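You operate a simulated robot arm through the tools that you are given. There is no shell and no other tool. Be economical: measure what you need, move in short steps, check, and stop when the job is done.

Carry out the task below with a simulated robot arm. There is one attempt and no reset: what you move stays moved.

## Task
Load Brimmow Hills in slot 1 and Tovend Bay in slot 2, then show Tovend Bay, sharp on the screen.
Fine: load the slides with the projector off; leave it running.
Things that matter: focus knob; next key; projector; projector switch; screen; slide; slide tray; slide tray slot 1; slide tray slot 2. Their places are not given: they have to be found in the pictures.

Only the result counts: the job must be done as asked and must still hold three seconds after the hand-in. Knocking over, shifting, dropping, spilling or breaking anything else fails it.

## Robot
A 6-joint arm with a two-finger parallel gripper, fixed in place. Base frame: the origin is at the foot of the arm, x ahead of it, y to its left, z up. Units: mm, degrees, N and s.
With the tool pointing down near the work surface it reaches from about 160 to 740 mm from the base axis. Its first joint turns from -166.0 to 166.0 degrees. Payload 3.91 kg.
Tool frame: the origin (TCP) lies between the finger pads and is the grasp point; the fingertips stand 30 mm ahead of it; z points along the fingers, y is the line along which they close. Largest opening 110 mm; finger width 20, thickness 10; the body of the gripper, 48 by 112 mm, starts 55 mm behind the TCP.
Orientation is told as [roll, pitch, yaw] about the base's x, y, z axes, in that order, counted from this pose: with the fingers straight down and closing along the base's y, the tool's x points along the base's -x, its y along +y and its z along -z.

## Interface
- The arm moves only by the tool jog_arm. Its argument "steps" is a list of rows, each a list of 7 numbers: the shift along the base's x, y, z in mm, then the turn, a rotation vector about the base's x, y, z in degrees, then the finger opening in mm, from 0 to 110. In form: [[tx, ty, tz, wx, wy, wz, fingers], ...]. A call has 1 to 8 rows; each row shifts and turns the commanded pose from where the row before left it. Each row takes 0.2 s and may step no farther than 50 mm and 8.6 degrees from the row before; otherwise, or with a gripper value out of range, the whole call is refused. A pose out of reach is approached as far as the arm can. The call stops where the force on the tool passes 90 N (or 10 N more than at its start, if that is more) or the arm is blocked; 0.2 s more then pass. Each finger travels about 45 mm/s and halts on what it meets, pressing with about 41 N; the grip force reading is that of the motor and also rises with nothing between the fingers. The clock runs only during rows and for 0.2 s after the last one: add rows that do not move to give the fingers time. It gives the time, the measured TCP pose, the force on the tool (base axes), the opening and the grip force at its end, in the units of the frame above (readings bear some noise), with the torque about the TCP (base axes, N m) and any sound that the robot's microphone picked up, and new pictures: "show" is both (left out), scene, wrist or none.
- Cameras (640 x 400 px; columns grow to the right, rows downward): "scene" is fixed at [401.6, 498.4, 1565.1]; the picture's right is [-0.99, 0.12, 0.00], its down [0.06, 0.50, -0.87] and it looks along [-0.10, -0.86, -0.50] (base axes); focal length 328 px, centre (320, 200). "wrist" rides on the gripper at [71, 22, -107] in the tool frame; the picture's right is [-0.29, 0.96, 0.00], its down [-0.76, -0.23, -0.61] and it looks along [-0.58, -0.18, 0.79] (tool axes); focal length 243 px, centre (320, 200).
- slide_trunk(by): slides the trunk up (or, below 0, down) by that many mm; the arm rides with it, the base frame stays. It gives what a move gives, with no picture.
- probe_pixels(camera, pixels): for up to 12 pixels [column, row] of the newest picture of that camera ("zoom" is the newest enlarged one), the place [x, y, z] in the base frame of the surface seen there, good to about 2 mm. It takes no simulated time.
- close_up(camera, box): a new picture of the part [left, top, right, bottom] of that camera's present view, enlarged. It takes no simulated time.
- close_job(): hands the job in; it is judged then, once.

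Go step by step. Measure first, check grasps and placings, and put right what went wrong. The budget is 80 turns and 200 pictures, counting those below and the enlarged ones. Unless the task says otherwise, let go and move clear before handing in, and close with one line.

The tools are called as a command line: name --pt "numbers of a row" for each row, then --argument value for the rest, lists and objects as JSON in quotes. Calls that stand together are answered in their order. jog_arm: Moves the arm, as the interface text tells. Its arguments: {"type":"object","properties":{"steps":{"type":"array","items":{"type":"array","items":{"type":"number"}}},"show":{"type":"string","enum":["both","scene","wrist","none"]}},"required":["steps"]} The other tools are called the same way: slide_trunk (by) slides the trunk up or down; probe_pixels (camera, pixels) gives the place of the surface under pixels of a picture; close_up (camera, box) takes an enlarged picture of a part of a camera's view; close_job () hands the job in.

At the start:

```text
time: 0.0
position: [309.7, -248.6, 1361.1]
tcp_rot: [0.0, 0.0, -0.1]
force: [0.0, -0.2, -0.3]
wrist_torque: [-0.02, 0.0, 0.0]
opening: 110.2
gripper_force: 0.0
trunk travel left (down, up): [-530.0, 60.0]
```

scene: 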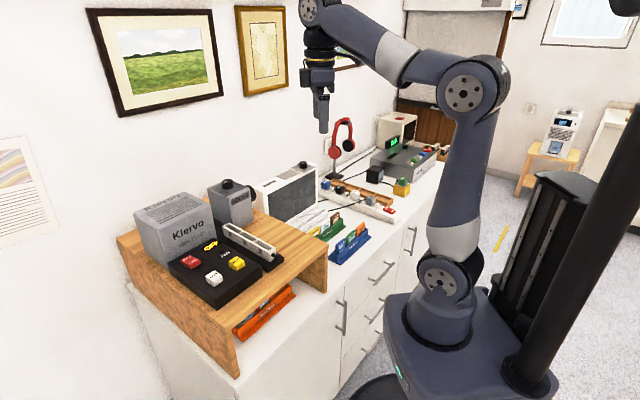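
wrist: 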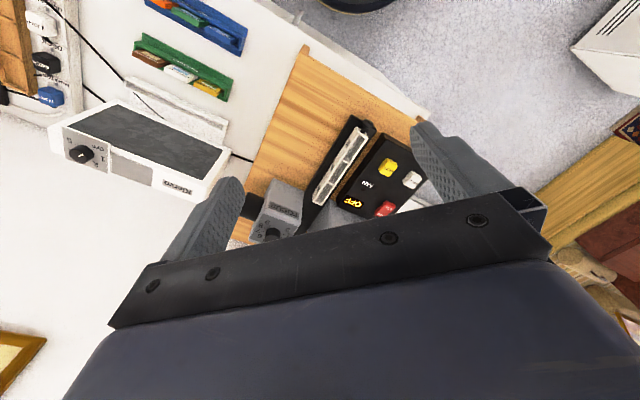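

The scene shows a projector-like unit at about (175,230), a key panel at (215,270), and slides in colored racks at (345,245) and (265,310). I'll take enlarged views first.

close_up --camera "scene" --box '[120, 170, 300, 340]'

close_up --camera "scene" --box '[290, 110, 450, 270]'

close_up --camera "wrist" --box '[230, 110, 440, 250]'

close_up --camera "wrist" --box '[0, 0, 260, 200]'

```text
2.35 times, centred on (210, 255) of scene
```

zoom: 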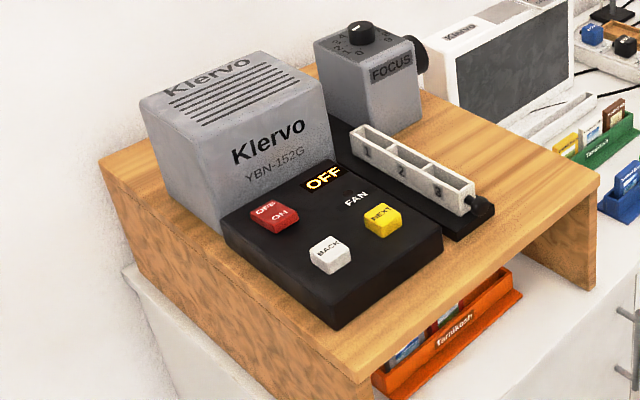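

```text
2.50 times, centred on (370, 190) of scene
```

zoom: 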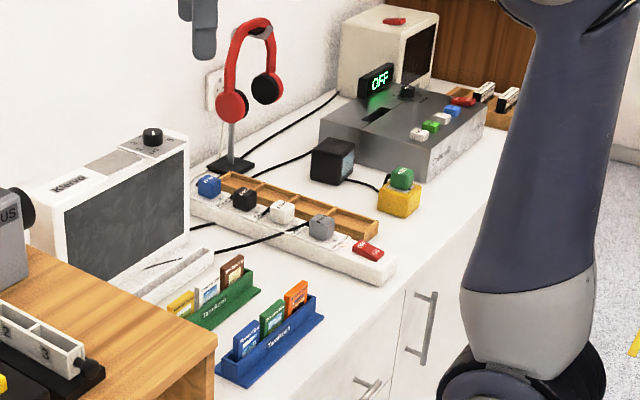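

```text
2.86 times, centred on (335, 180) of wrist
```

zoom: 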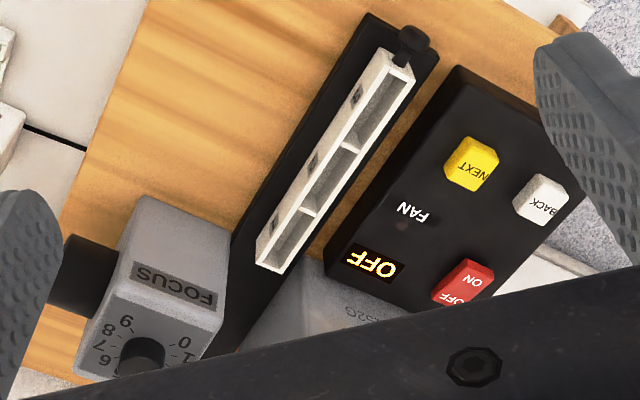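

```text
2.00 times, centred on (130, 100) of wrist
```

zoom: 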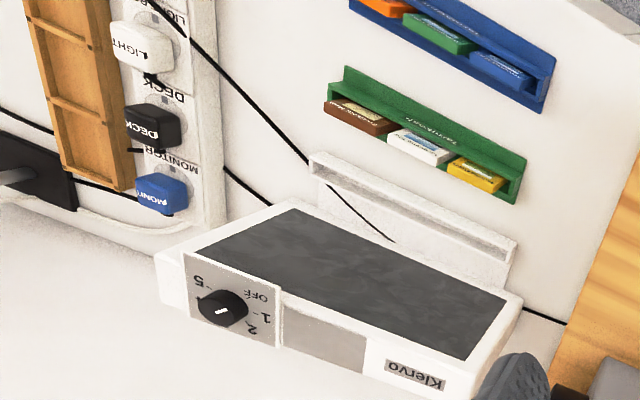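

I need the slide names and the screen. Zooming more tightly.

close_up --camera "scene" --box '[305, 205, 375, 265]'

close_up --camera "scene" --box '[225, 275, 305, 345]'

close_up --camera "scene" --box '[370, 0, 640, 170]'

close_up --camera "wrist" --box '[120, 0, 260, 110]'

```text
6.67 times, centred on (340, 235) of scene
```

zoom: 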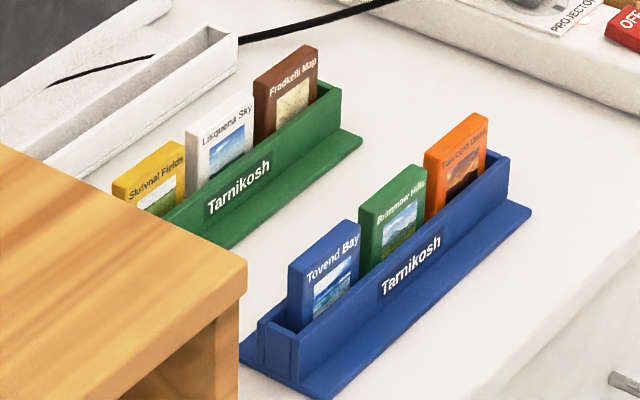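

```text
5.71 times, centred on (265, 310) of scene
```

zoom: 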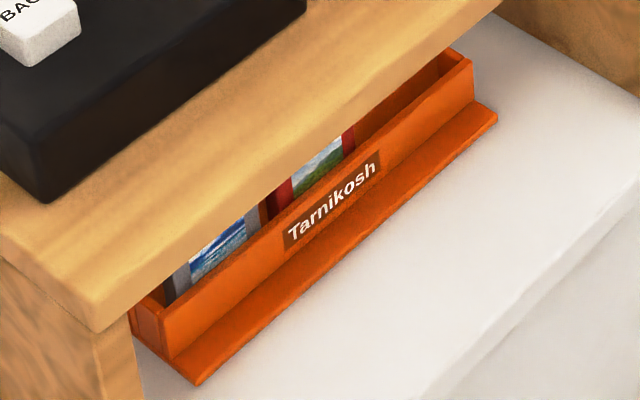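

```text
2.35 times, centred on (505, 85) of scene
```

zoom: 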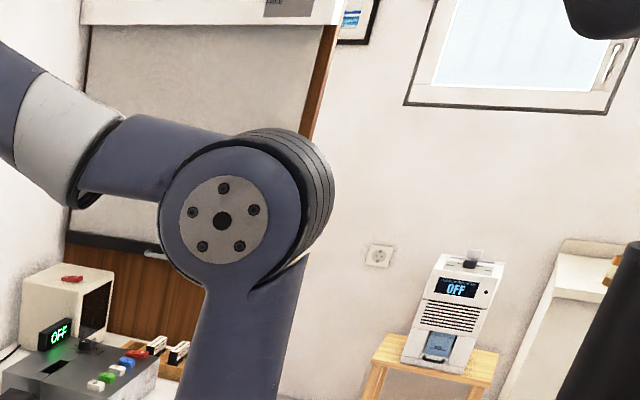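

```text
3.64 times, centred on (190, 55) of wrist
```

zoom: 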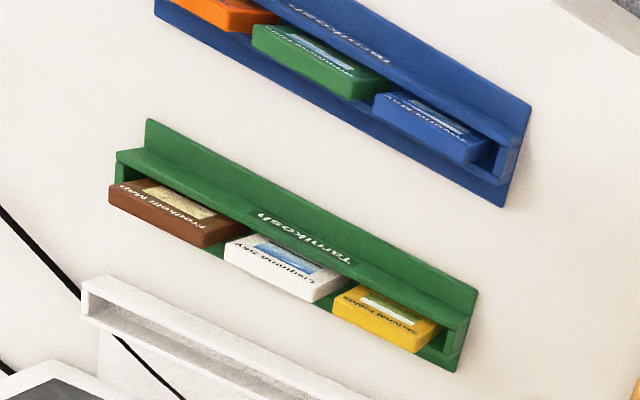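

Tovend Bay is blue and Brimmow Hills is green, both in the blue rack; the pull-down screen hangs on the far wall. I'll probe coordinates and look at the power strip.

probe_pixels --camera "scene" --pixels '[[222, 224], [246, 238], [267, 252], [238, 263], [212, 277], [192, 262], [227, 184], [270, 255], [250, 193], [205, 285]]'

close_up --camera "scene" --box '[320, 150, 420, 225]'

close_up --camera "scene" --box '[330, 215, 370, 260]'

close_up --camera "scene" --box '[205, 170, 285, 275]'

```text
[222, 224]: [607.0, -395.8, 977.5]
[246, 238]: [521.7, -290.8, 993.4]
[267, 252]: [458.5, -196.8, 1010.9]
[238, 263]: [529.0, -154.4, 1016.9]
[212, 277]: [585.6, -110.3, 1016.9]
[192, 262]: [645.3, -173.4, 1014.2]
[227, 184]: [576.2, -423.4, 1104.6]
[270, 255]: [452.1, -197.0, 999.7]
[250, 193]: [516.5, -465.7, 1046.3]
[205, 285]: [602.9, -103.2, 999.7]
```

```text
5.33 times, centred on (370, 188) of scene
```

zoom: 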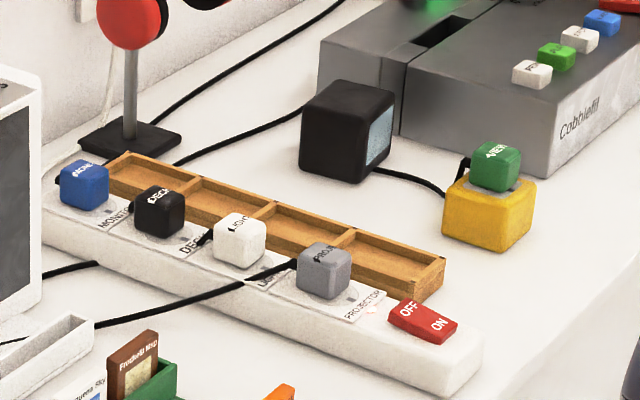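

```text
8.89 times, centred on (350, 238) of scene
```

zoom: 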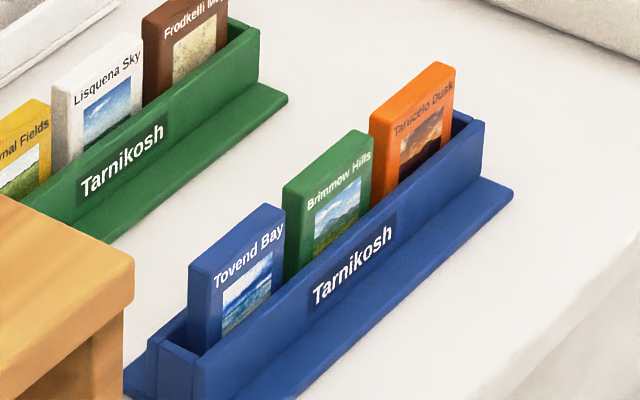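

```text
3.81 times, centred on (245, 222) of scene
```

zoom: 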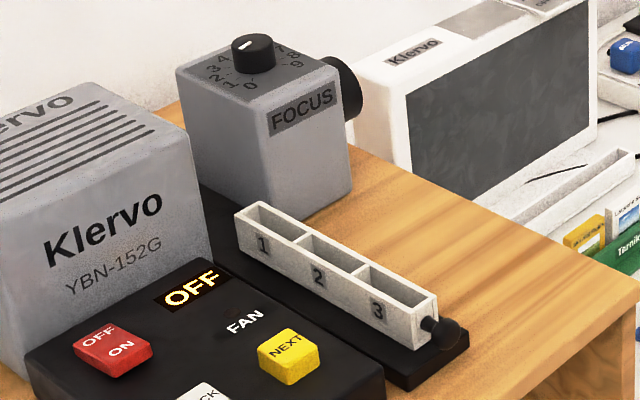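

Now probing the tray precisely in this zoom picture.

probe_pixels --camera "zoom" --pixels '[[236, 210], [263, 203], [300, 243], [311, 237], [357, 275], [370, 268], [415, 314], [436, 297], [448, 333], [255, 45], [283, 215], [400, 375]]'

close_up --camera "scene" --box '[230, 215, 285, 260]'

```text
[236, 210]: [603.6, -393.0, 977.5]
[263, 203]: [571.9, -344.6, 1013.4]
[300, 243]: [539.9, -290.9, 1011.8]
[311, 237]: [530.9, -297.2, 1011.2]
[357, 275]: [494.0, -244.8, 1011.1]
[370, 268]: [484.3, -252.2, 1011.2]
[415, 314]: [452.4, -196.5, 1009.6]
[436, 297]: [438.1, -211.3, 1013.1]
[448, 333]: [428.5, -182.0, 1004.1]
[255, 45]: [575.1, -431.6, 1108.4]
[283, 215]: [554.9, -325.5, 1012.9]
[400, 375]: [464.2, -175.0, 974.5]
```

```text
8.89 times, centred on (258, 238) of scene
```

zoom: 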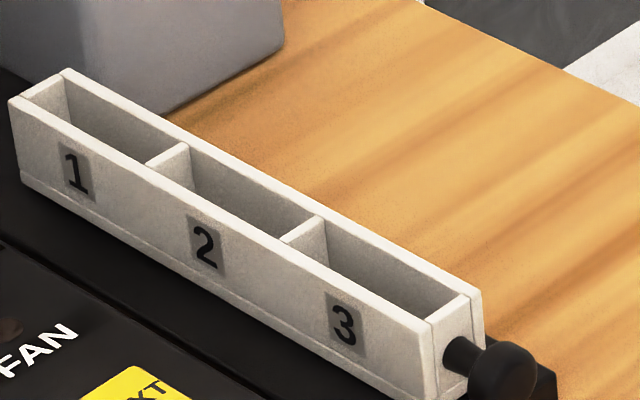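

Probing slot corners and dividers in this closer picture.

probe_pixels --camera "zoom" --pixels '[[15, 100], [66, 74], [152, 163], [182, 147], [286, 240], [316, 219], [425, 326], [477, 291], [110, 150], [120, 110], [440, 350], [100, 130]]'

close_up --camera "scene" --box '[325, 215, 375, 260]'

```text
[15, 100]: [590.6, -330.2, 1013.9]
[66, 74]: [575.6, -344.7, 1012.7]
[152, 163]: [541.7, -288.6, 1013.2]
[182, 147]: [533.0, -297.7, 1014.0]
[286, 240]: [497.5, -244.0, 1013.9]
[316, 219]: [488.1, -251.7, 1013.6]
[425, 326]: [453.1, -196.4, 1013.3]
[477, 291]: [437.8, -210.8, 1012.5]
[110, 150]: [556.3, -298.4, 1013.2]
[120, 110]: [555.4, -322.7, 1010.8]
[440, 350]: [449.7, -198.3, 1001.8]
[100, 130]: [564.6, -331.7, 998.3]
```

```text
8.89 times, centred on (350, 238) of scene
```

zoom: 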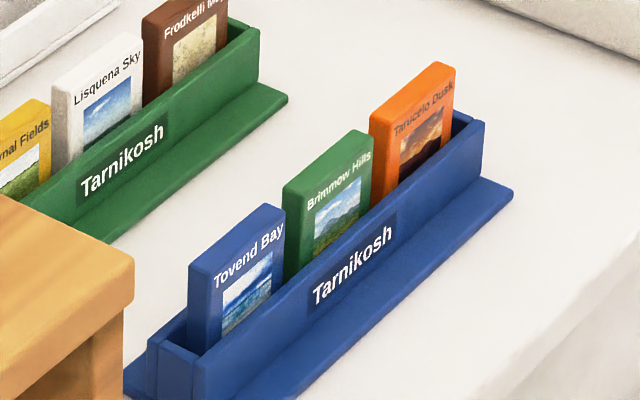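

Now probing the slides in the blue rack.

probe_pixels --camera "zoom" --pixels '[[192, 262], [215, 275], [280, 225], [265, 208], [287, 185], [304, 200], [370, 150], [355, 134], [205, 340], [195, 370], [470, 128], [245, 270]]'

probe_pixels --camera "wrist" --pixels '[[250, 210], [262, 187], [279, 234], [345, 130], [275, 233]]'

```text
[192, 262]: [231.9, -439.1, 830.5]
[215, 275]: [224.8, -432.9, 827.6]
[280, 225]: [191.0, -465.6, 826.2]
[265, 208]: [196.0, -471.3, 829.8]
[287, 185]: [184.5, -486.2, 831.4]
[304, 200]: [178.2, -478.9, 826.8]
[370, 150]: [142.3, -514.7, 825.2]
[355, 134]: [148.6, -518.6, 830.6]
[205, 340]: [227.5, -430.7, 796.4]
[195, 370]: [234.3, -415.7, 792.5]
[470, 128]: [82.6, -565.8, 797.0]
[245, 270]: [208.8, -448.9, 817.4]
```

```text
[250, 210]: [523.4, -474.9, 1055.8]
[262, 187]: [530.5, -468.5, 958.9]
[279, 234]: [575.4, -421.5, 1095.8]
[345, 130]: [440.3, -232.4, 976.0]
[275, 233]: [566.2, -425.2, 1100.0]
```

Slides lie along ~45°, tray along ~-44°. Checking obstacles (bench corner, lamp house, racks, strip) before lowering the trunk.

probe_pixels --camera "scene" --pixels '[[327, 252], [240, 372], [190, 195], [215, 225], [165, 215], [327, 285], [307, 165], [265, 205], [258, 215], [140, 215], [235, 190]]'

slide_trunk --by -200

```text
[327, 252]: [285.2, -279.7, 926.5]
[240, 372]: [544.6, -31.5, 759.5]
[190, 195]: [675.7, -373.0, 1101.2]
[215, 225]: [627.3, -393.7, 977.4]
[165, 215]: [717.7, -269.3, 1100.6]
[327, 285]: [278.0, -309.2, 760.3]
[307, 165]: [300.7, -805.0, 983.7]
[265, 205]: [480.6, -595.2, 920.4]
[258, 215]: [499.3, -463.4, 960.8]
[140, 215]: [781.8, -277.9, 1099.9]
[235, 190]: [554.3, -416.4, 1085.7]
```

```text
time: 2.2
position: [309.6, -248.4, 1160.8]
tcp_rot: [0.0, 0.0, 0.0]
force: [-0.5, 0.1, -0.2]
wrist_torque: [0.02, 0.01, 0.0]
opening: 110.0
gripper_force: 0.0
trunk travel left (down, up): [-330.0, 260.0]
```

Trunk lowered to TCP z 1161. Moving over the blue rack with a 44° yaw.

jog_arm --pt "-17 -34 -15 0 0 7.4 110" --pt "-17 -34 -15 0 0 7.4 110" --pt "-17 -34 -15 0 0 7.4 110" --pt "-17 -34 -15 0 0 7.4 110" --pt "-16 -34 -15 0 0 7.4 110" --pt "-16 -34 -15 0 0 7.4 110"

```text
time: 3.6
position: [207.0, -454.9, 1069.3]
tcp_rot: [0.0, 0.1, 44.5]
force: [0.1, 1.2, -0.2]
wrist_torque: [0.0, 0.0, 0.01]
opening: 110.1
gripper_force: 0.1
trunk travel left (down, up): [-330.0, 260.0]
```

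scene: 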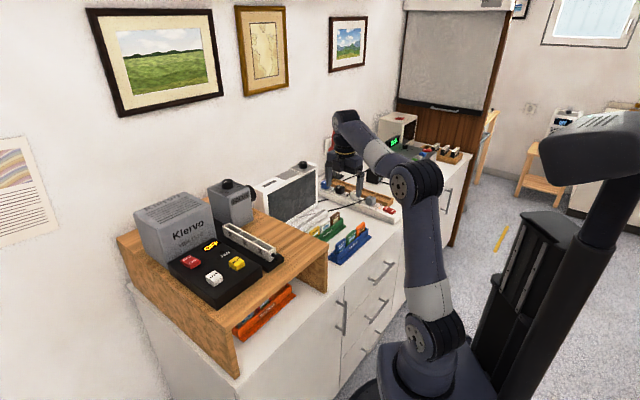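
wrist: 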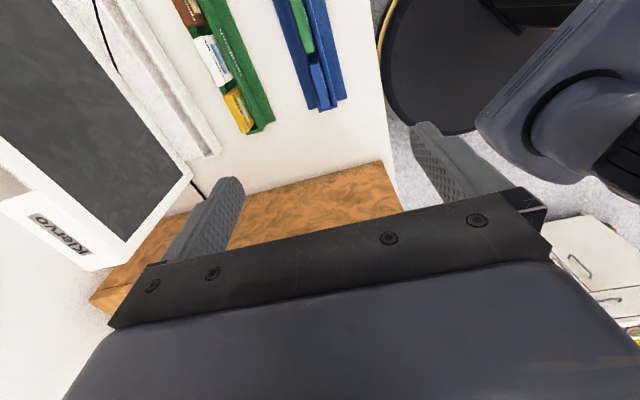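

The rack appears at the top of the wrist view (315,60). Zooming.

close_up --camera "wrist" --box '[260, 0, 370, 115]'

```text
3.48 times, centred on (315, 58) of wrist
```

zoom: 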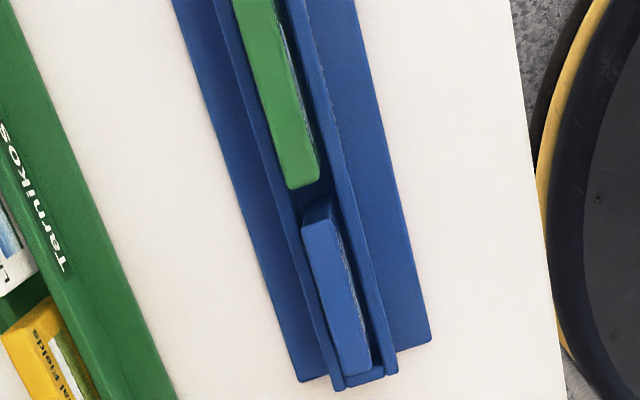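

Probing the slide top faces and rack edges.

probe_pixels --camera "zoom" --pixels '[[340, 368], [365, 366], [309, 230], [333, 224], [292, 185], [315, 180], [255, 40], [278, 40], [338, 382], [390, 372], [225, 60], [320, 60]]'

```text
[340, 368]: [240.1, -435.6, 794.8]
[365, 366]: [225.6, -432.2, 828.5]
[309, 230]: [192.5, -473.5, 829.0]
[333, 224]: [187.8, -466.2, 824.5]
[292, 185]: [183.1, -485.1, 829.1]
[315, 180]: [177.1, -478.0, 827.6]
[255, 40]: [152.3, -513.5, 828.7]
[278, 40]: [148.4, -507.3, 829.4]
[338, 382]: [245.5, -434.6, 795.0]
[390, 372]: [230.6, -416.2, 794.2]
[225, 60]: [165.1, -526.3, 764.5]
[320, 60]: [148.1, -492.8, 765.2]
```

Blue slide centre ≈ (211,-452), top z 829; the current yaw matches. Descending partway with fingers at 40 mm.

jog_arm --pt "3.9 2.7 -45 0 0 0 60" --pt "0 0 -48 0 0 0 40" --pt "0 0 -48 0 0 0 40" --pt "0 0 -28 0 0 0 40" --pt "0 0 -25 0 0 0 40" --pt "0 0 0 0 0 0 40"

```text
time: 5.0
position: [213.4, -450.4, 873.5]
tcp_rot: [0.0, 0.0, 44.4]
force: [-0.4, -0.6, -0.4]
wrist_torque: [0.01, 0.03, -0.03]
opening: 39.9
gripper_force: 0.0
trunk travel left (down, up): [-330.0, 260.0]
```

scene: 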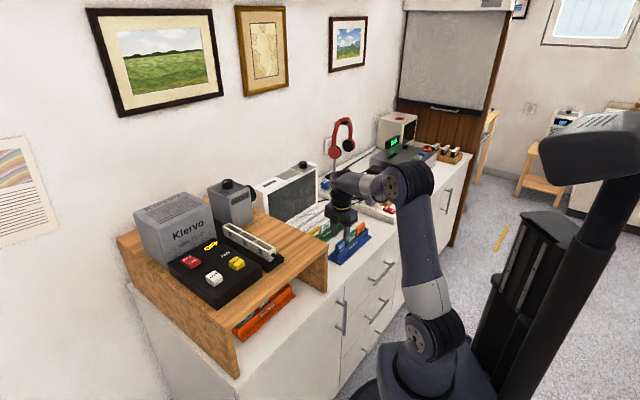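
wrist: 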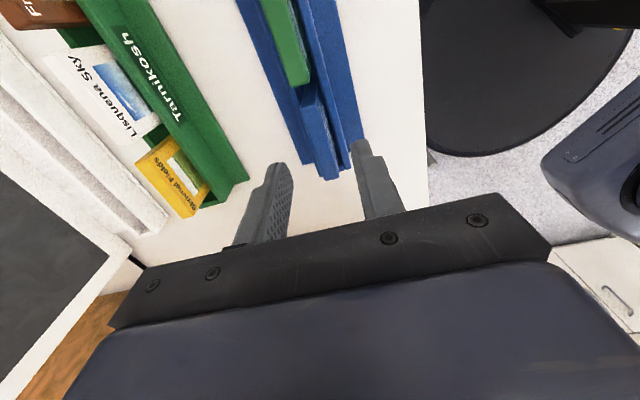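

The fingers straddle the rack line at (325,165). Small correction and lowering to z≈836, then close.

jog_arm --pt "-2.5 -1.8 -15 0 0 0 40" --pt "0 0 -12 0 0 0 40" --pt "0 0 -10 0 0 0 40" --pt "0 0 0 0 0 0 40" --show "wrist"

close_up --camera "scene" --box '[310, 190, 390, 260]'

```text
time: 6.0
position: [210.7, -453.8, 839.4]
tcp_rot: [-0.1, 0.0, 44.5]
force: [-0.1, 0.1, 0.5]
wrist_torque: [-0.03, 0.01, 0.0]
opening: 40.2
gripper_force: 0.2
trunk travel left (down, up): [-330.0, 260.0]
```

wrist: 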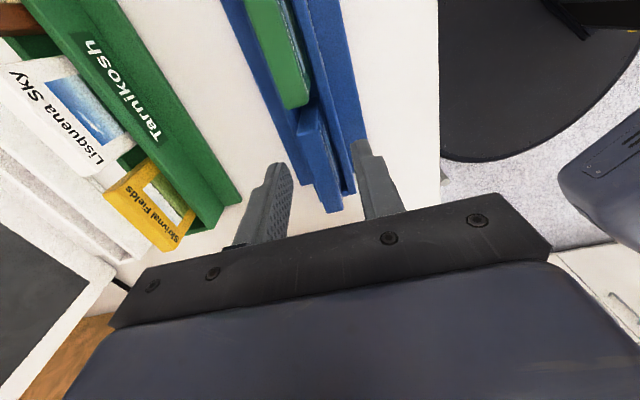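

```text
5.71 times, centred on (350, 225) of scene
```

zoom: 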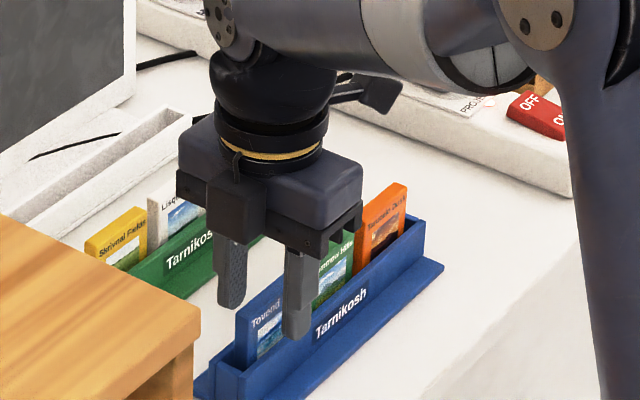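

Fingers straddle the slide properly (tips near zoom (230,300) and (300,335)). Closing.

jog_arm --pt "0 0 -2 0 0 0 20" --pt "0 0 0 0 0 0 10" --pt "0 0 0 0 0 0 0" --pt "0 0 0 0 0 0 0" --show "none"

close_up --camera "scene" --box '[310, 190, 390, 260]'

```text
time: 7.0
position: [211.1, -452.2, 838.8]
tcp_rot: [0.0, 0.0, 44.4]
force: [0.1, -0.1, 0.6]
wrist_torque: [0.01, -0.01, 0.0]
opening: 10.4
gripper_force: 41.2
trunk travel left (down, up): [-330.0, 260.0]
```

```text
5.71 times, centred on (350, 225) of scene
```

zoom: 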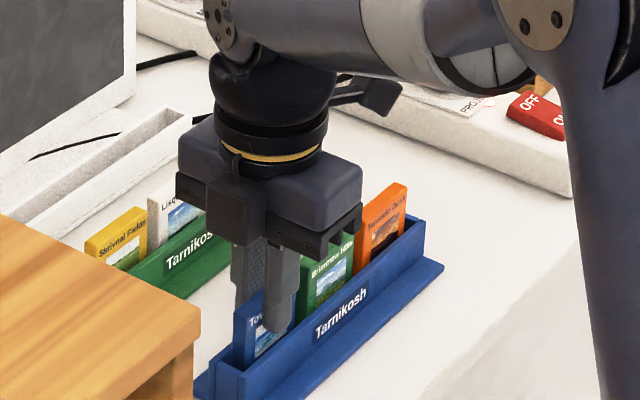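

Grip at 10.4 mm with 41 N on the slide. Lifting straight up.

jog_arm --pt "0 0 15 0 0 0 0" --pt "0 0 25 0 0 0 0" --pt "0 0 40 0 0 0 0" --pt "0 0 48 0 0 0 0" --pt "0 0 48 0 0 0 0" --pt "0 0 48 0 0 0 0" --pt "0 0 45 0 0 0 0" --show "none"

close_up --camera "scene" --box '[290, 110, 410, 260]'

```text
time: 8.6
position: [213.7, -451.4, 1107.4]
tcp_rot: [0.0, -0.1, 44.4]
force: [0.9, -0.1, -0.3]
wrist_torque: [-0.05, -0.01, 0.01]
opening: 10.6
gripper_force: 40.8
trunk travel left (down, up): [-330.0, 260.0]
```

```text
2.67 times, centred on (350, 185) of scene
```

zoom: 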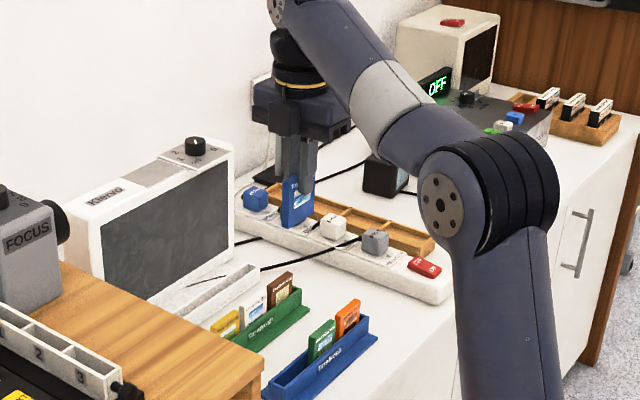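

Slide held. Carrying to above slot 2, yawing to -44.2°.

jog_arm --pt "27.4 16.4 8 0 0 -8.05 0" --pt "27.4 16.4 8 0 0 -8.05 0" --pt "27.4 16.4 8 0 0 -8.05 0" --pt "27.4 16.4 8 0 0 -8.05 0" --pt "27.4 16.4 8 0 0 -8.05 0" --pt "27.4 16.4 0 0 0 -8.05 0" --show "none"

jog_arm --pt "27.4 16.5 0 0 0 -8.05 0" --pt "27.4 16.5 0 0 0 -8.05 0" --pt "27.4 16.5 0 0 0 -8.05 0" --pt "27.4 16.5 0 0 0 -8.05 0" --pt "27.4 16.5 0 0 0 -8.1 0" --pt "0 0 0 0 0 0 0"

```text
time: 10.0
position: [374.8, -349.0, 1134.7]
tcp_rot: [-0.2, -0.2, -3.9]
force: [-0.2, -0.7, 0.2]
wrist_torque: [0.0, -0.01, 0.02]
opening: 10.6
gripper_force: 41.5
out of reach, approached as far as the arm can: row 4, 5, 6
trunk travel left (down, up): [-330.0, 260.0]
```

```text
time: 11.4
position: [500.1, -260.8, 1111.0]
tcp_rot: [0.1, -0.3, -44.2]
force: [-0.6, 0.8, -0.9]
wrist_torque: [0.01, -0.01, 0.0]
opening: 10.7
gripper_force: 41.4
out of reach, approached as far as the arm can: row 2, 3, 4, 5
trunk travel left (down, up): [-330.0, 260.0]
```

scene: 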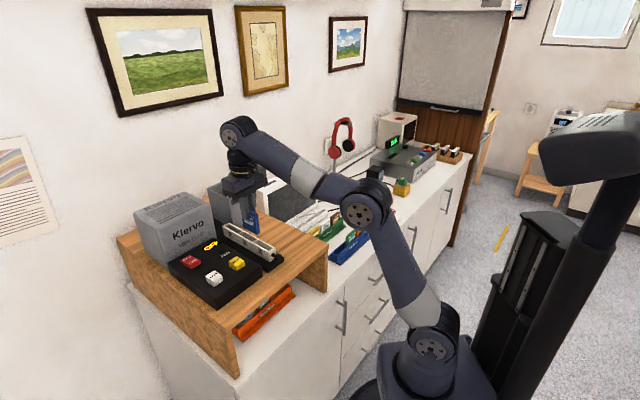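
wrist: 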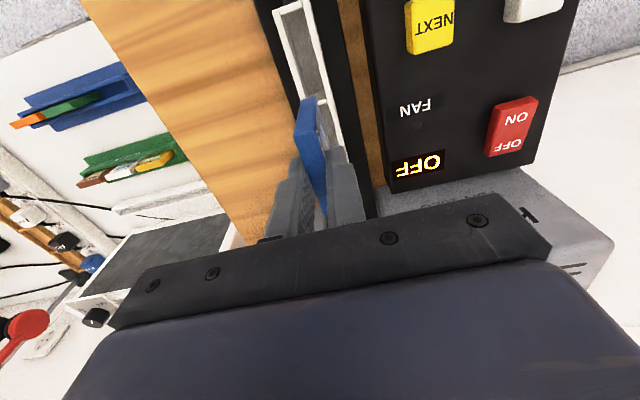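

The arm hit its reach limit because the trunk is low. Raising the trunk by 120 mm.

slide_trunk --by 120

jog_arm --pt "0 0 -30 0 0 0 0" --pt "0 0 -30 0 0 0 0" --pt "0 0 0 0 0 0 0"

```text
time: 12.9
position: [500.1, -260.5, 1230.8]
tcp_rot: [0.1, -0.1, -44.2]
force: [0.0, -0.7, -1.4]
wrist_torque: [-0.01, 0.0, 0.0]
opening: 10.6
gripper_force: 40.7
trunk travel left (down, up): [-450.0, 140.0]
```

```text
time: 13.7
position: [500.2, -257.6, 1170.8]
tcp_rot: [0.0, -0.3, -44.2]
force: [0.0, -0.4, -0.4]
wrist_torque: [-0.02, 0.02, 0.01]
opening: 10.5
gripper_force: 41.1
trunk travel left (down, up): [-450.0, 140.0]
```

scene: 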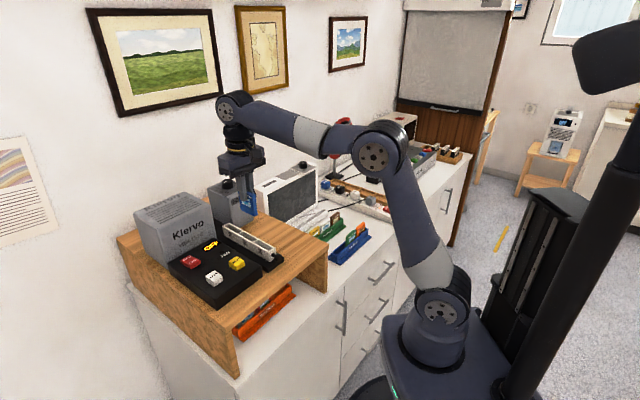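
wrist: 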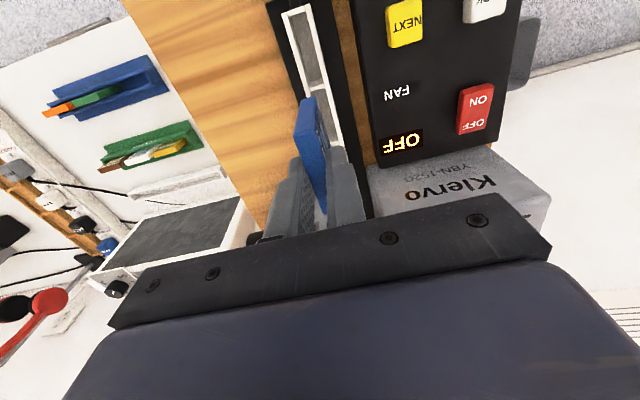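

Reach is fine now. Moving to over slot 2 at TCP z ≈ 1095.

jog_arm --pt "14.9 -12.9 -30 0 0 0 0" --pt "0 0 -45 0 0 0 0" --pt "0 0 0 0 0 0 0"

close_up --camera "scene" --box '[205, 170, 305, 270]'

close_up --camera "wrist" --box '[260, 30, 400, 220]'

```text
time: 14.5
position: [514.7, -272.6, 1095.5]
tcp_rot: [0.1, -0.3, -44.1]
force: [0.0, -0.5, -0.9]
wrist_torque: [0.02, -0.03, 0.0]
opening: 10.7
gripper_force: 40.7
trunk travel left (down, up): [-450.0, 140.0]
```

scene: 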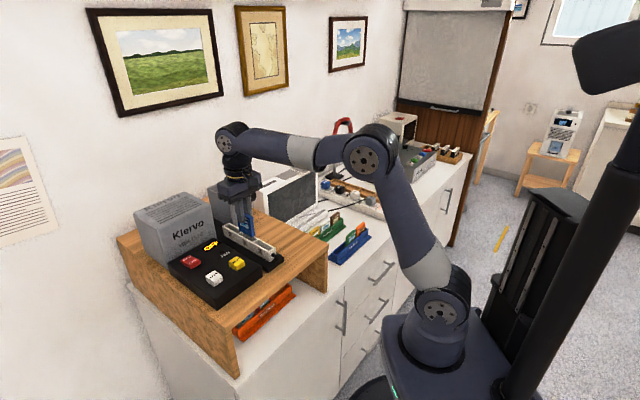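
wrist: 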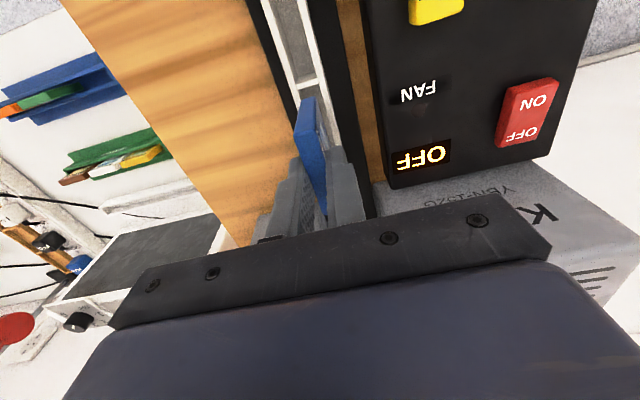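

```text
4.00 times, centred on (255, 220) of scene
```

zoom: 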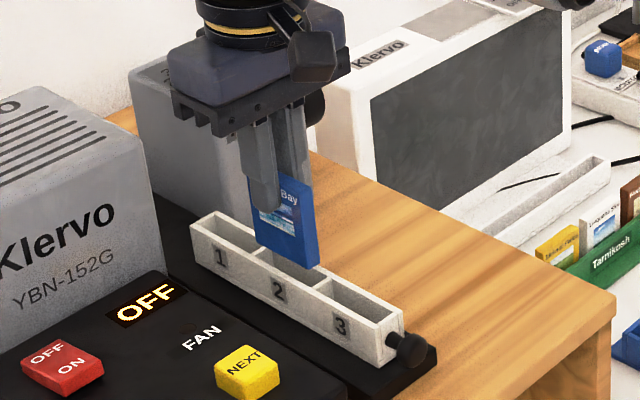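

```text
2.11 times, centred on (330, 125) of wrist
```

zoom: 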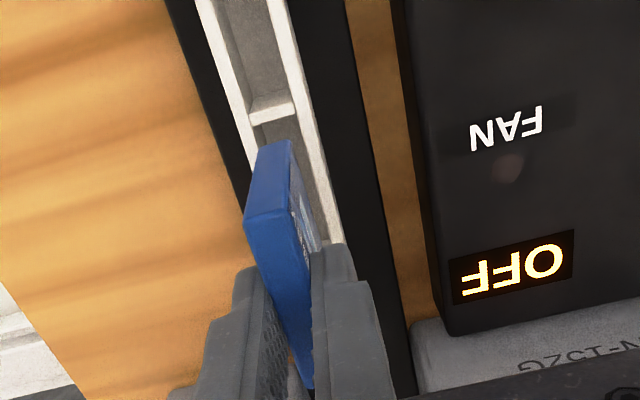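

The slide looks shifted in the grip (finger over "Tovend"). Measuring its corners.

close_up --camera "scene" --box '[245, 200, 305, 260]'

```text
6.67 times, centred on (275, 230) of scene
```

zoom: 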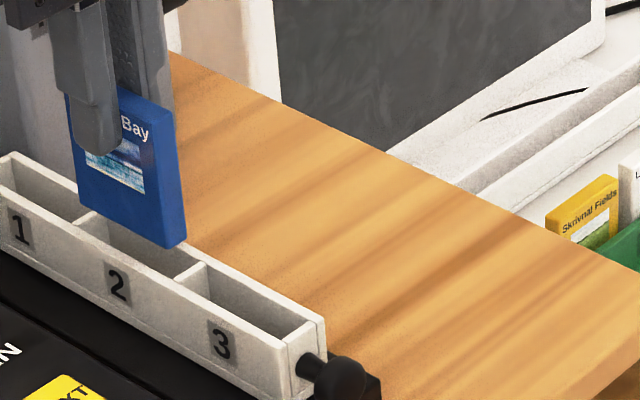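

probe_pixels --camera "zoom" --pixels '[[70, 105], [84, 205], [156, 145], [164, 244], [180, 235], [172, 125], [120, 225], [95, 150]]'

```text
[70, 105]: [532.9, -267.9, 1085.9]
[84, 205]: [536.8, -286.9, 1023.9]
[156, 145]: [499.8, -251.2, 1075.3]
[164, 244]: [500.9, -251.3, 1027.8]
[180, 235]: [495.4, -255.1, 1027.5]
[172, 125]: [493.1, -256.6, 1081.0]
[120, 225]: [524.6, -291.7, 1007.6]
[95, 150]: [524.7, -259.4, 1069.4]
```

Slide is actually centred at ≈(515,-272), bottom z≈1026. Correcting +1.5 mm in y and lowering into slot 2 while watching force.

jog_arm --pt "0 1.5 -6 0 0 0 0" --pt "0 0 -8 0 0 0 0" --pt "0 0 -8 0 0 0 0" --pt "0 0 0 0 0 0 0" --show "none"

close_up --camera "scene" --box '[225, 200, 285, 260]'

close_up --camera "wrist" --box '[260, 30, 400, 220]'

```text
time: 15.5
position: [514.9, -270.4, 1075.3]
tcp_rot: [0.1, -0.3, -44.1]
force: [1.1, 0.0, 0.0]
wrist_torque: [0.02, 0.02, 0.01]
opening: 10.6
gripper_force: 41.4
trunk travel left (down, up): [-450.0, 140.0]
```

```text
6.67 times, centred on (255, 230) of scene
```

zoom: 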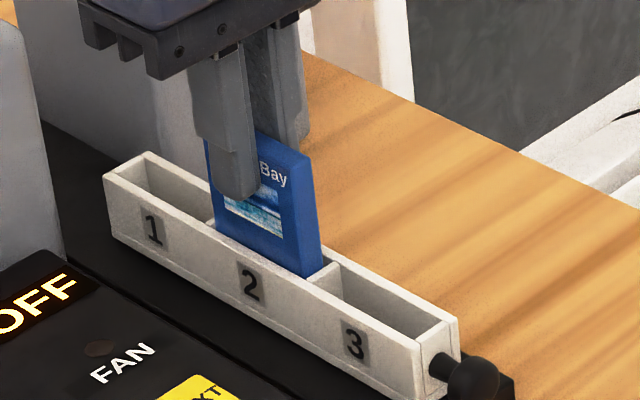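

```text
2.11 times, centred on (330, 125) of wrist
```

zoom: 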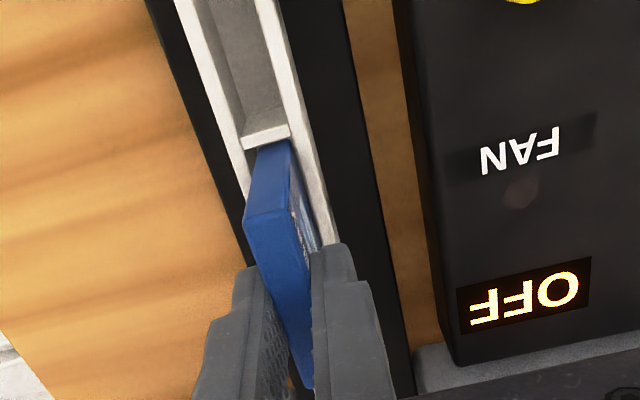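

Slide seems at the mouth of slot 2 without contact. Continuing down carefully.

jog_arm --pt "0.7 -0.7 -5 0 0 0 0" --pt "0 0 -5 0 0 0 0" --pt "0 0 0 0 0 0 0" --show "none"

close_up --camera "scene" --box '[235, 215, 280, 255]'

close_up --camera "wrist" --box '[290, 50, 360, 150]'

```text
time: 16.3
position: [516.2, -271.9, 1064.6]
tcp_rot: [0.0, -0.3, -44.2]
force: [0.0, 1.0, -0.6]
wrist_torque: [0.03, 0.01, 0.03]
opening: 10.7
gripper_force: 40.9
trunk travel left (down, up): [-450.0, 140.0]
```

```text
10.00 times, centred on (258, 235) of scene
```

zoom: 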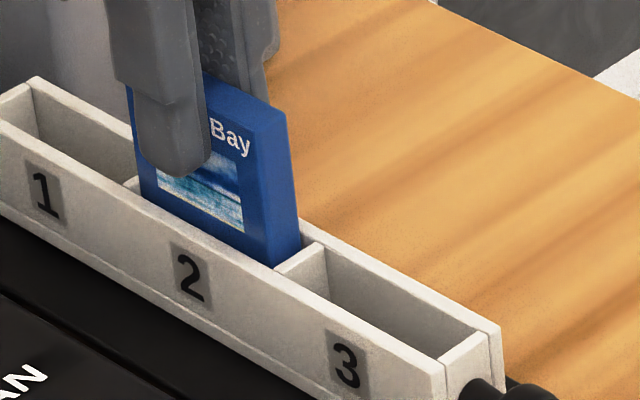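

```text
4.00 times, centred on (325, 100) of wrist
```

zoom: 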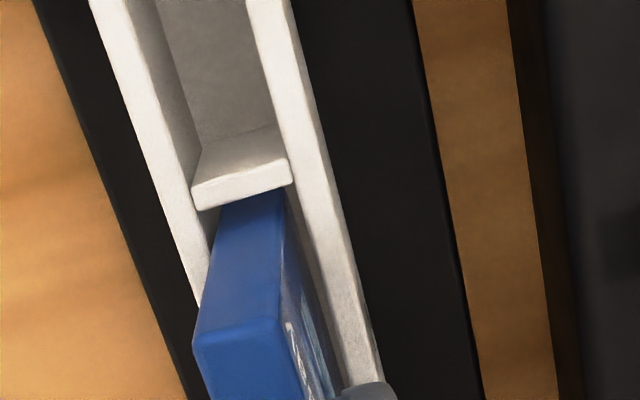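

The slide is inside slot 2 with no force. Lowering on until it seats or the tips reach the rim.

jog_arm --pt "0 0 -5 0 0 0 0" --pt "0 0 -5 0 0 0 0" --pt "0 0 -3 0 0 0 0" --pt "0 0 0 0 0 0 0" --show "none"

close_up --camera "scene" --box '[235, 215, 280, 255]'

```text
time: 17.3
position: [514.8, -273.3, 1055.9]
tcp_rot: [0.2, -0.9, -44.2]
force: [2.4, -0.1, 43.0]
wrist_torque: [0.25, 0.23, -0.03]
opening: 10.4
gripper_force: 41.2
trunk travel left (down, up): [-450.0, 140.0]
```

```text
10.00 times, centred on (258, 235) of scene
```

zoom: 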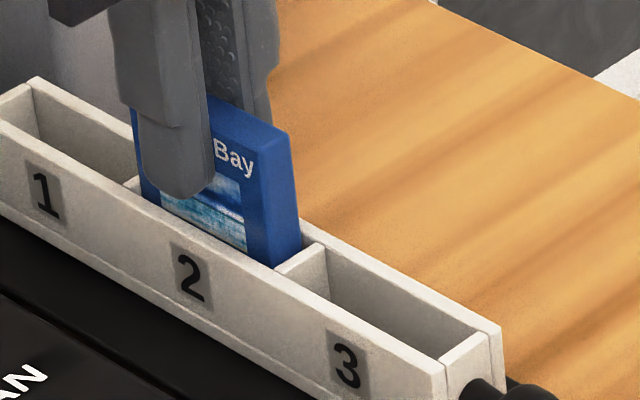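

Seated on the floor (43 N). Relieving and opening, then rising.

jog_arm --pt "0 0 3 0 0 0 0" --pt "0 0 0 0 0 0 20" --pt "0 0 0 0 0 0 36" --pt "0 0 0 0 0 0 36" --pt "0 0 30 0 0 0 36" --pt "0 0 45 0 0 0 36" --pt "0 0 20 0 0 0 36"

close_up --camera "scene" --box '[205, 190, 285, 265]'

```text
time: 18.9
position: [513.2, -273.1, 1150.7]
tcp_rot: [0.2, -0.2, -44.2]
force: [0.3, -0.3, -0.6]
wrist_torque: [0.02, 0.02, -0.01]
opening: 36.0
gripper_force: 0.1
trunk travel left (down, up): [-450.0, 140.0]
```

scene: 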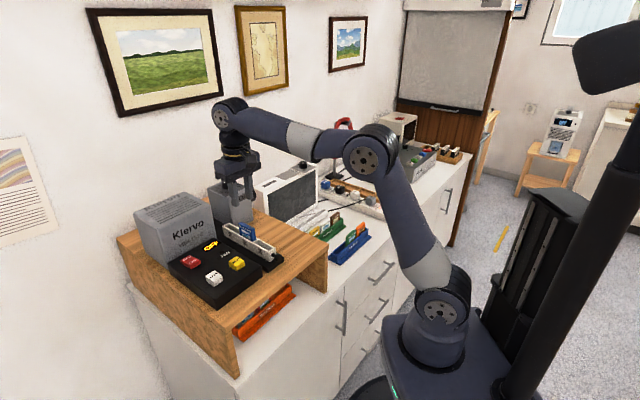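
wrist: 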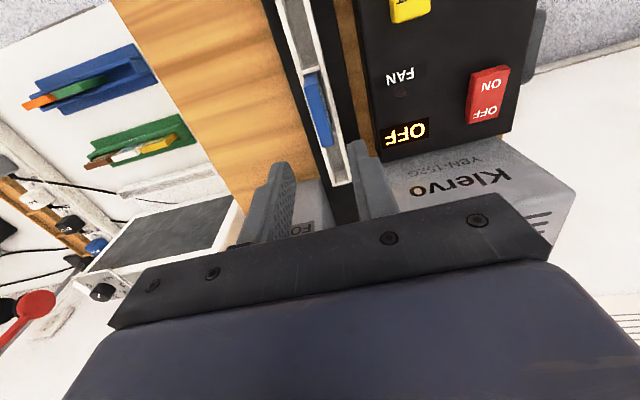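

```text
5.33 times, centred on (245, 228) of scene
```

zoom: 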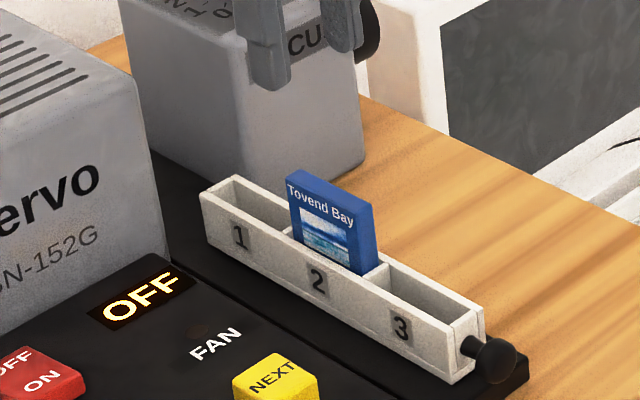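

Tovend Bay stands well in slot 2. Returning for the green slide at ≈(163,-500).

jog_arm --pt "-31.8 -20.6 0 0 0 8.05 36" --pt "-31.8 -20.6 0 0 0 8.05 36" --pt "-31.8 -20.6 0 0 0 8.05 36" --pt "-31.8 -20.6 0 0 0 8.05 36" --pt "-31.8 -20.6 0 0 0 8.05 36" --pt "-31.8 -20.6 0 0 0 8.05 36" --show "none"

jog_arm --pt "-31.8 -20.6 0 0 0 8.05 36" --pt "-31.8 -20.6 0 0 0 8.05 36" --pt "-31.8 -20.6 -20 0 0 8.05 36" --pt "-31.8 -20.6 -20 0 0 8.05 36" --pt "-31.8 -20.6 -20 0 0 8.1 36" --pt "0 0 -40 0 0 0 36" --pt "0 0 -40 0 0 0 36" --pt "0 0 0 0 0 0 36"

```text
time: 20.3
position: [323.8, -397.4, 1147.3]
tcp_rot: [0.0, -0.1, 4.2]
force: [-0.5, 0.5, 0.1]
wrist_torque: [-0.01, 0.0, 0.01]
opening: 35.8
gripper_force: 0.1
trunk travel left (down, up): [-450.0, 140.0]
```

```text
time: 22.1
position: [169.0, -502.0, 1012.9]
tcp_rot: [0.0, -0.3, 44.5]
force: [-0.6, -0.1, -0.2]
wrist_torque: [0.01, -0.02, -0.01]
opening: 36.1
gripper_force: 0.0
trunk travel left (down, up): [-450.0, 140.0]
```

scene: 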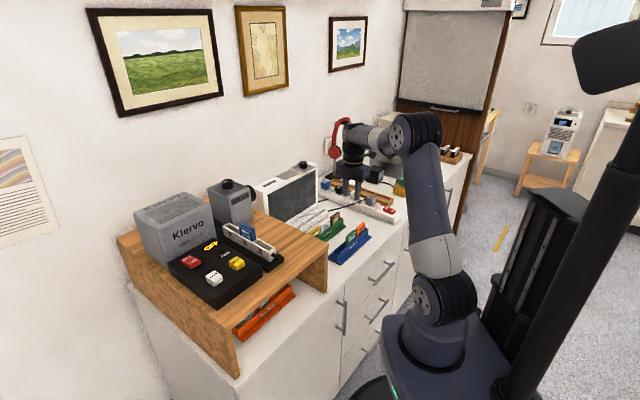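
wrist: 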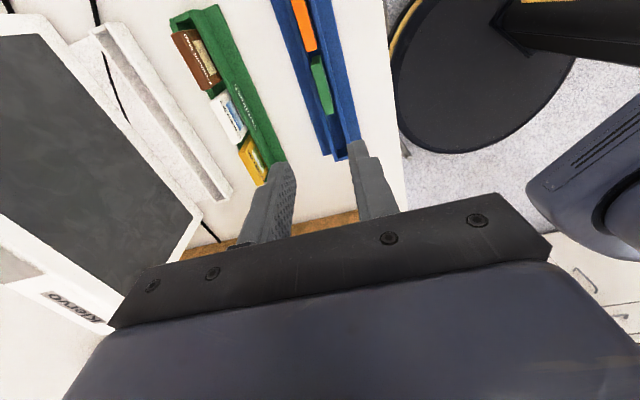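

Rack slides visible at (305,40),(320,85). Correcting (-5.6,+2.4) and descending to z≈872.

jog_arm --pt "-5.6 2.4 -45 0 0 0 36" --pt "0 0 -48 0 0 0 36" --pt "0 0 -48 0 0 0 36" --pt "0 0 0 0 0 0 36" --show "wrist"

close_up --camera "scene" --box '[310, 180, 390, 260]'

```text
time: 23.1
position: [159.2, -500.2, 869.0]
tcp_rot: [0.1, -0.1, 44.4]
force: [-0.2, -0.9, -0.3]
wrist_torque: [-0.01, 0.03, 0.0]
opening: 35.7
gripper_force: 0.0
trunk travel left (down, up): [-450.0, 140.0]
```

wrist: 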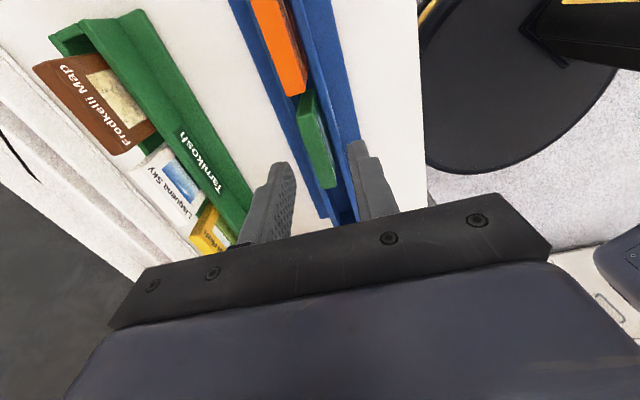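

```text
5.00 times, centred on (350, 220) of scene
```

zoom: 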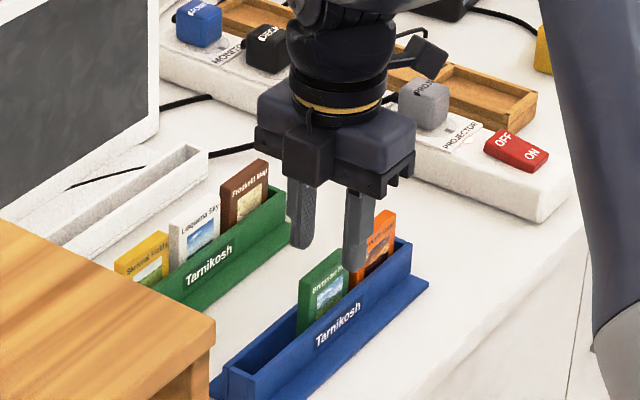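

Correcting and descending to z≈838, then closing.

jog_arm --pt "3 0.5 -12 0 0 0 36" --pt "0 0 -12 0 0 0 36" --pt "0 0 -7 0 0 0 36" --pt "0 0 0 0 0 0 36" --show "none"

close_up --camera "scene" --box '[310, 180, 390, 260]'

```text
time: 24.1
position: [164.4, -498.9, 837.2]
tcp_rot: [0.1, -0.3, 44.4]
force: [0.0, -0.1, 0.4]
wrist_torque: [0.0, -0.01, 0.0]
opening: 35.7
gripper_force: 0.0
trunk travel left (down, up): [-450.0, 140.0]
```

```text
5.00 times, centred on (350, 220) of scene
```

zoom: 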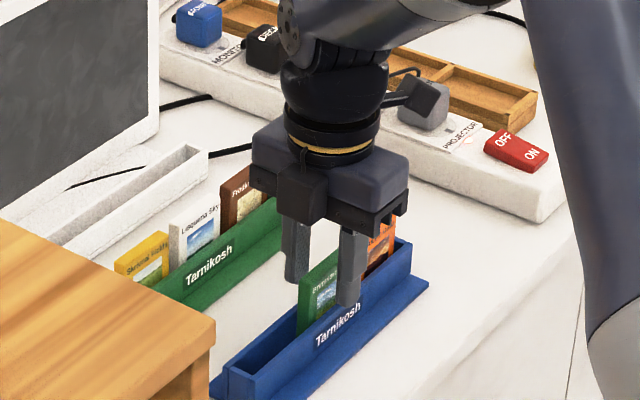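

Well placed at (164,-499,837). Closing.

jog_arm --pt "0 0 0 0 0 0 20" --pt "0 0 0 0 0 0 10" --pt "0 0 0 0 0 0 0" --pt "0 0 0 0 0 0 0" --show "none"

jog_arm --pt "0 0 15 0 0 0 0" --pt "0 0 25 0 0 0 0" --pt "0 0 40 0 0 0 0" --pt "0 0 48 0 0 0 0" --pt "0 0 48 0 0 0 0" --pt "0 0 48 0 0 0 0" --pt "0 0 48 0 0 0 0" --pt "0 0 35 0 0 0 0" --show "scene"

```text
time: 25.1
position: [163.4, -498.7, 835.9]
tcp_rot: [0.1, -0.1, 44.4]
force: [0.0, 0.6, -0.4]
wrist_torque: [0.0, 0.03, 0.0]
opening: 10.8
gripper_force: 40.8
trunk travel left (down, up): [-450.0, 140.0]
```

```text
time: 26.9
position: [160.6, -491.2, 1144.5]
tcp_rot: [0.1, -0.2, 44.4]
force: [-0.5, -0.6, -0.1]
wrist_torque: [0.01, -0.03, 0.03]
opening: 10.5
gripper_force: 41.0
trunk travel left (down, up): [-450.0, 140.0]
```

scene: 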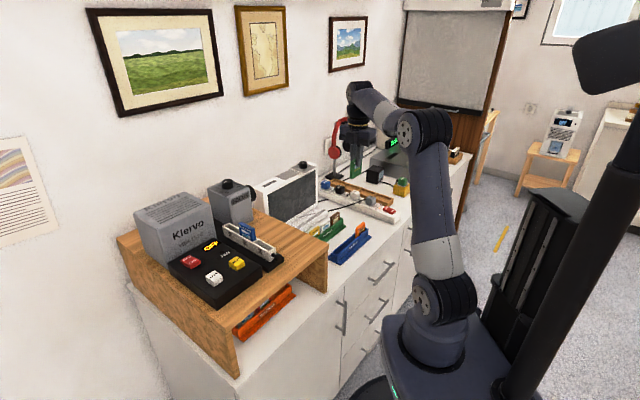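

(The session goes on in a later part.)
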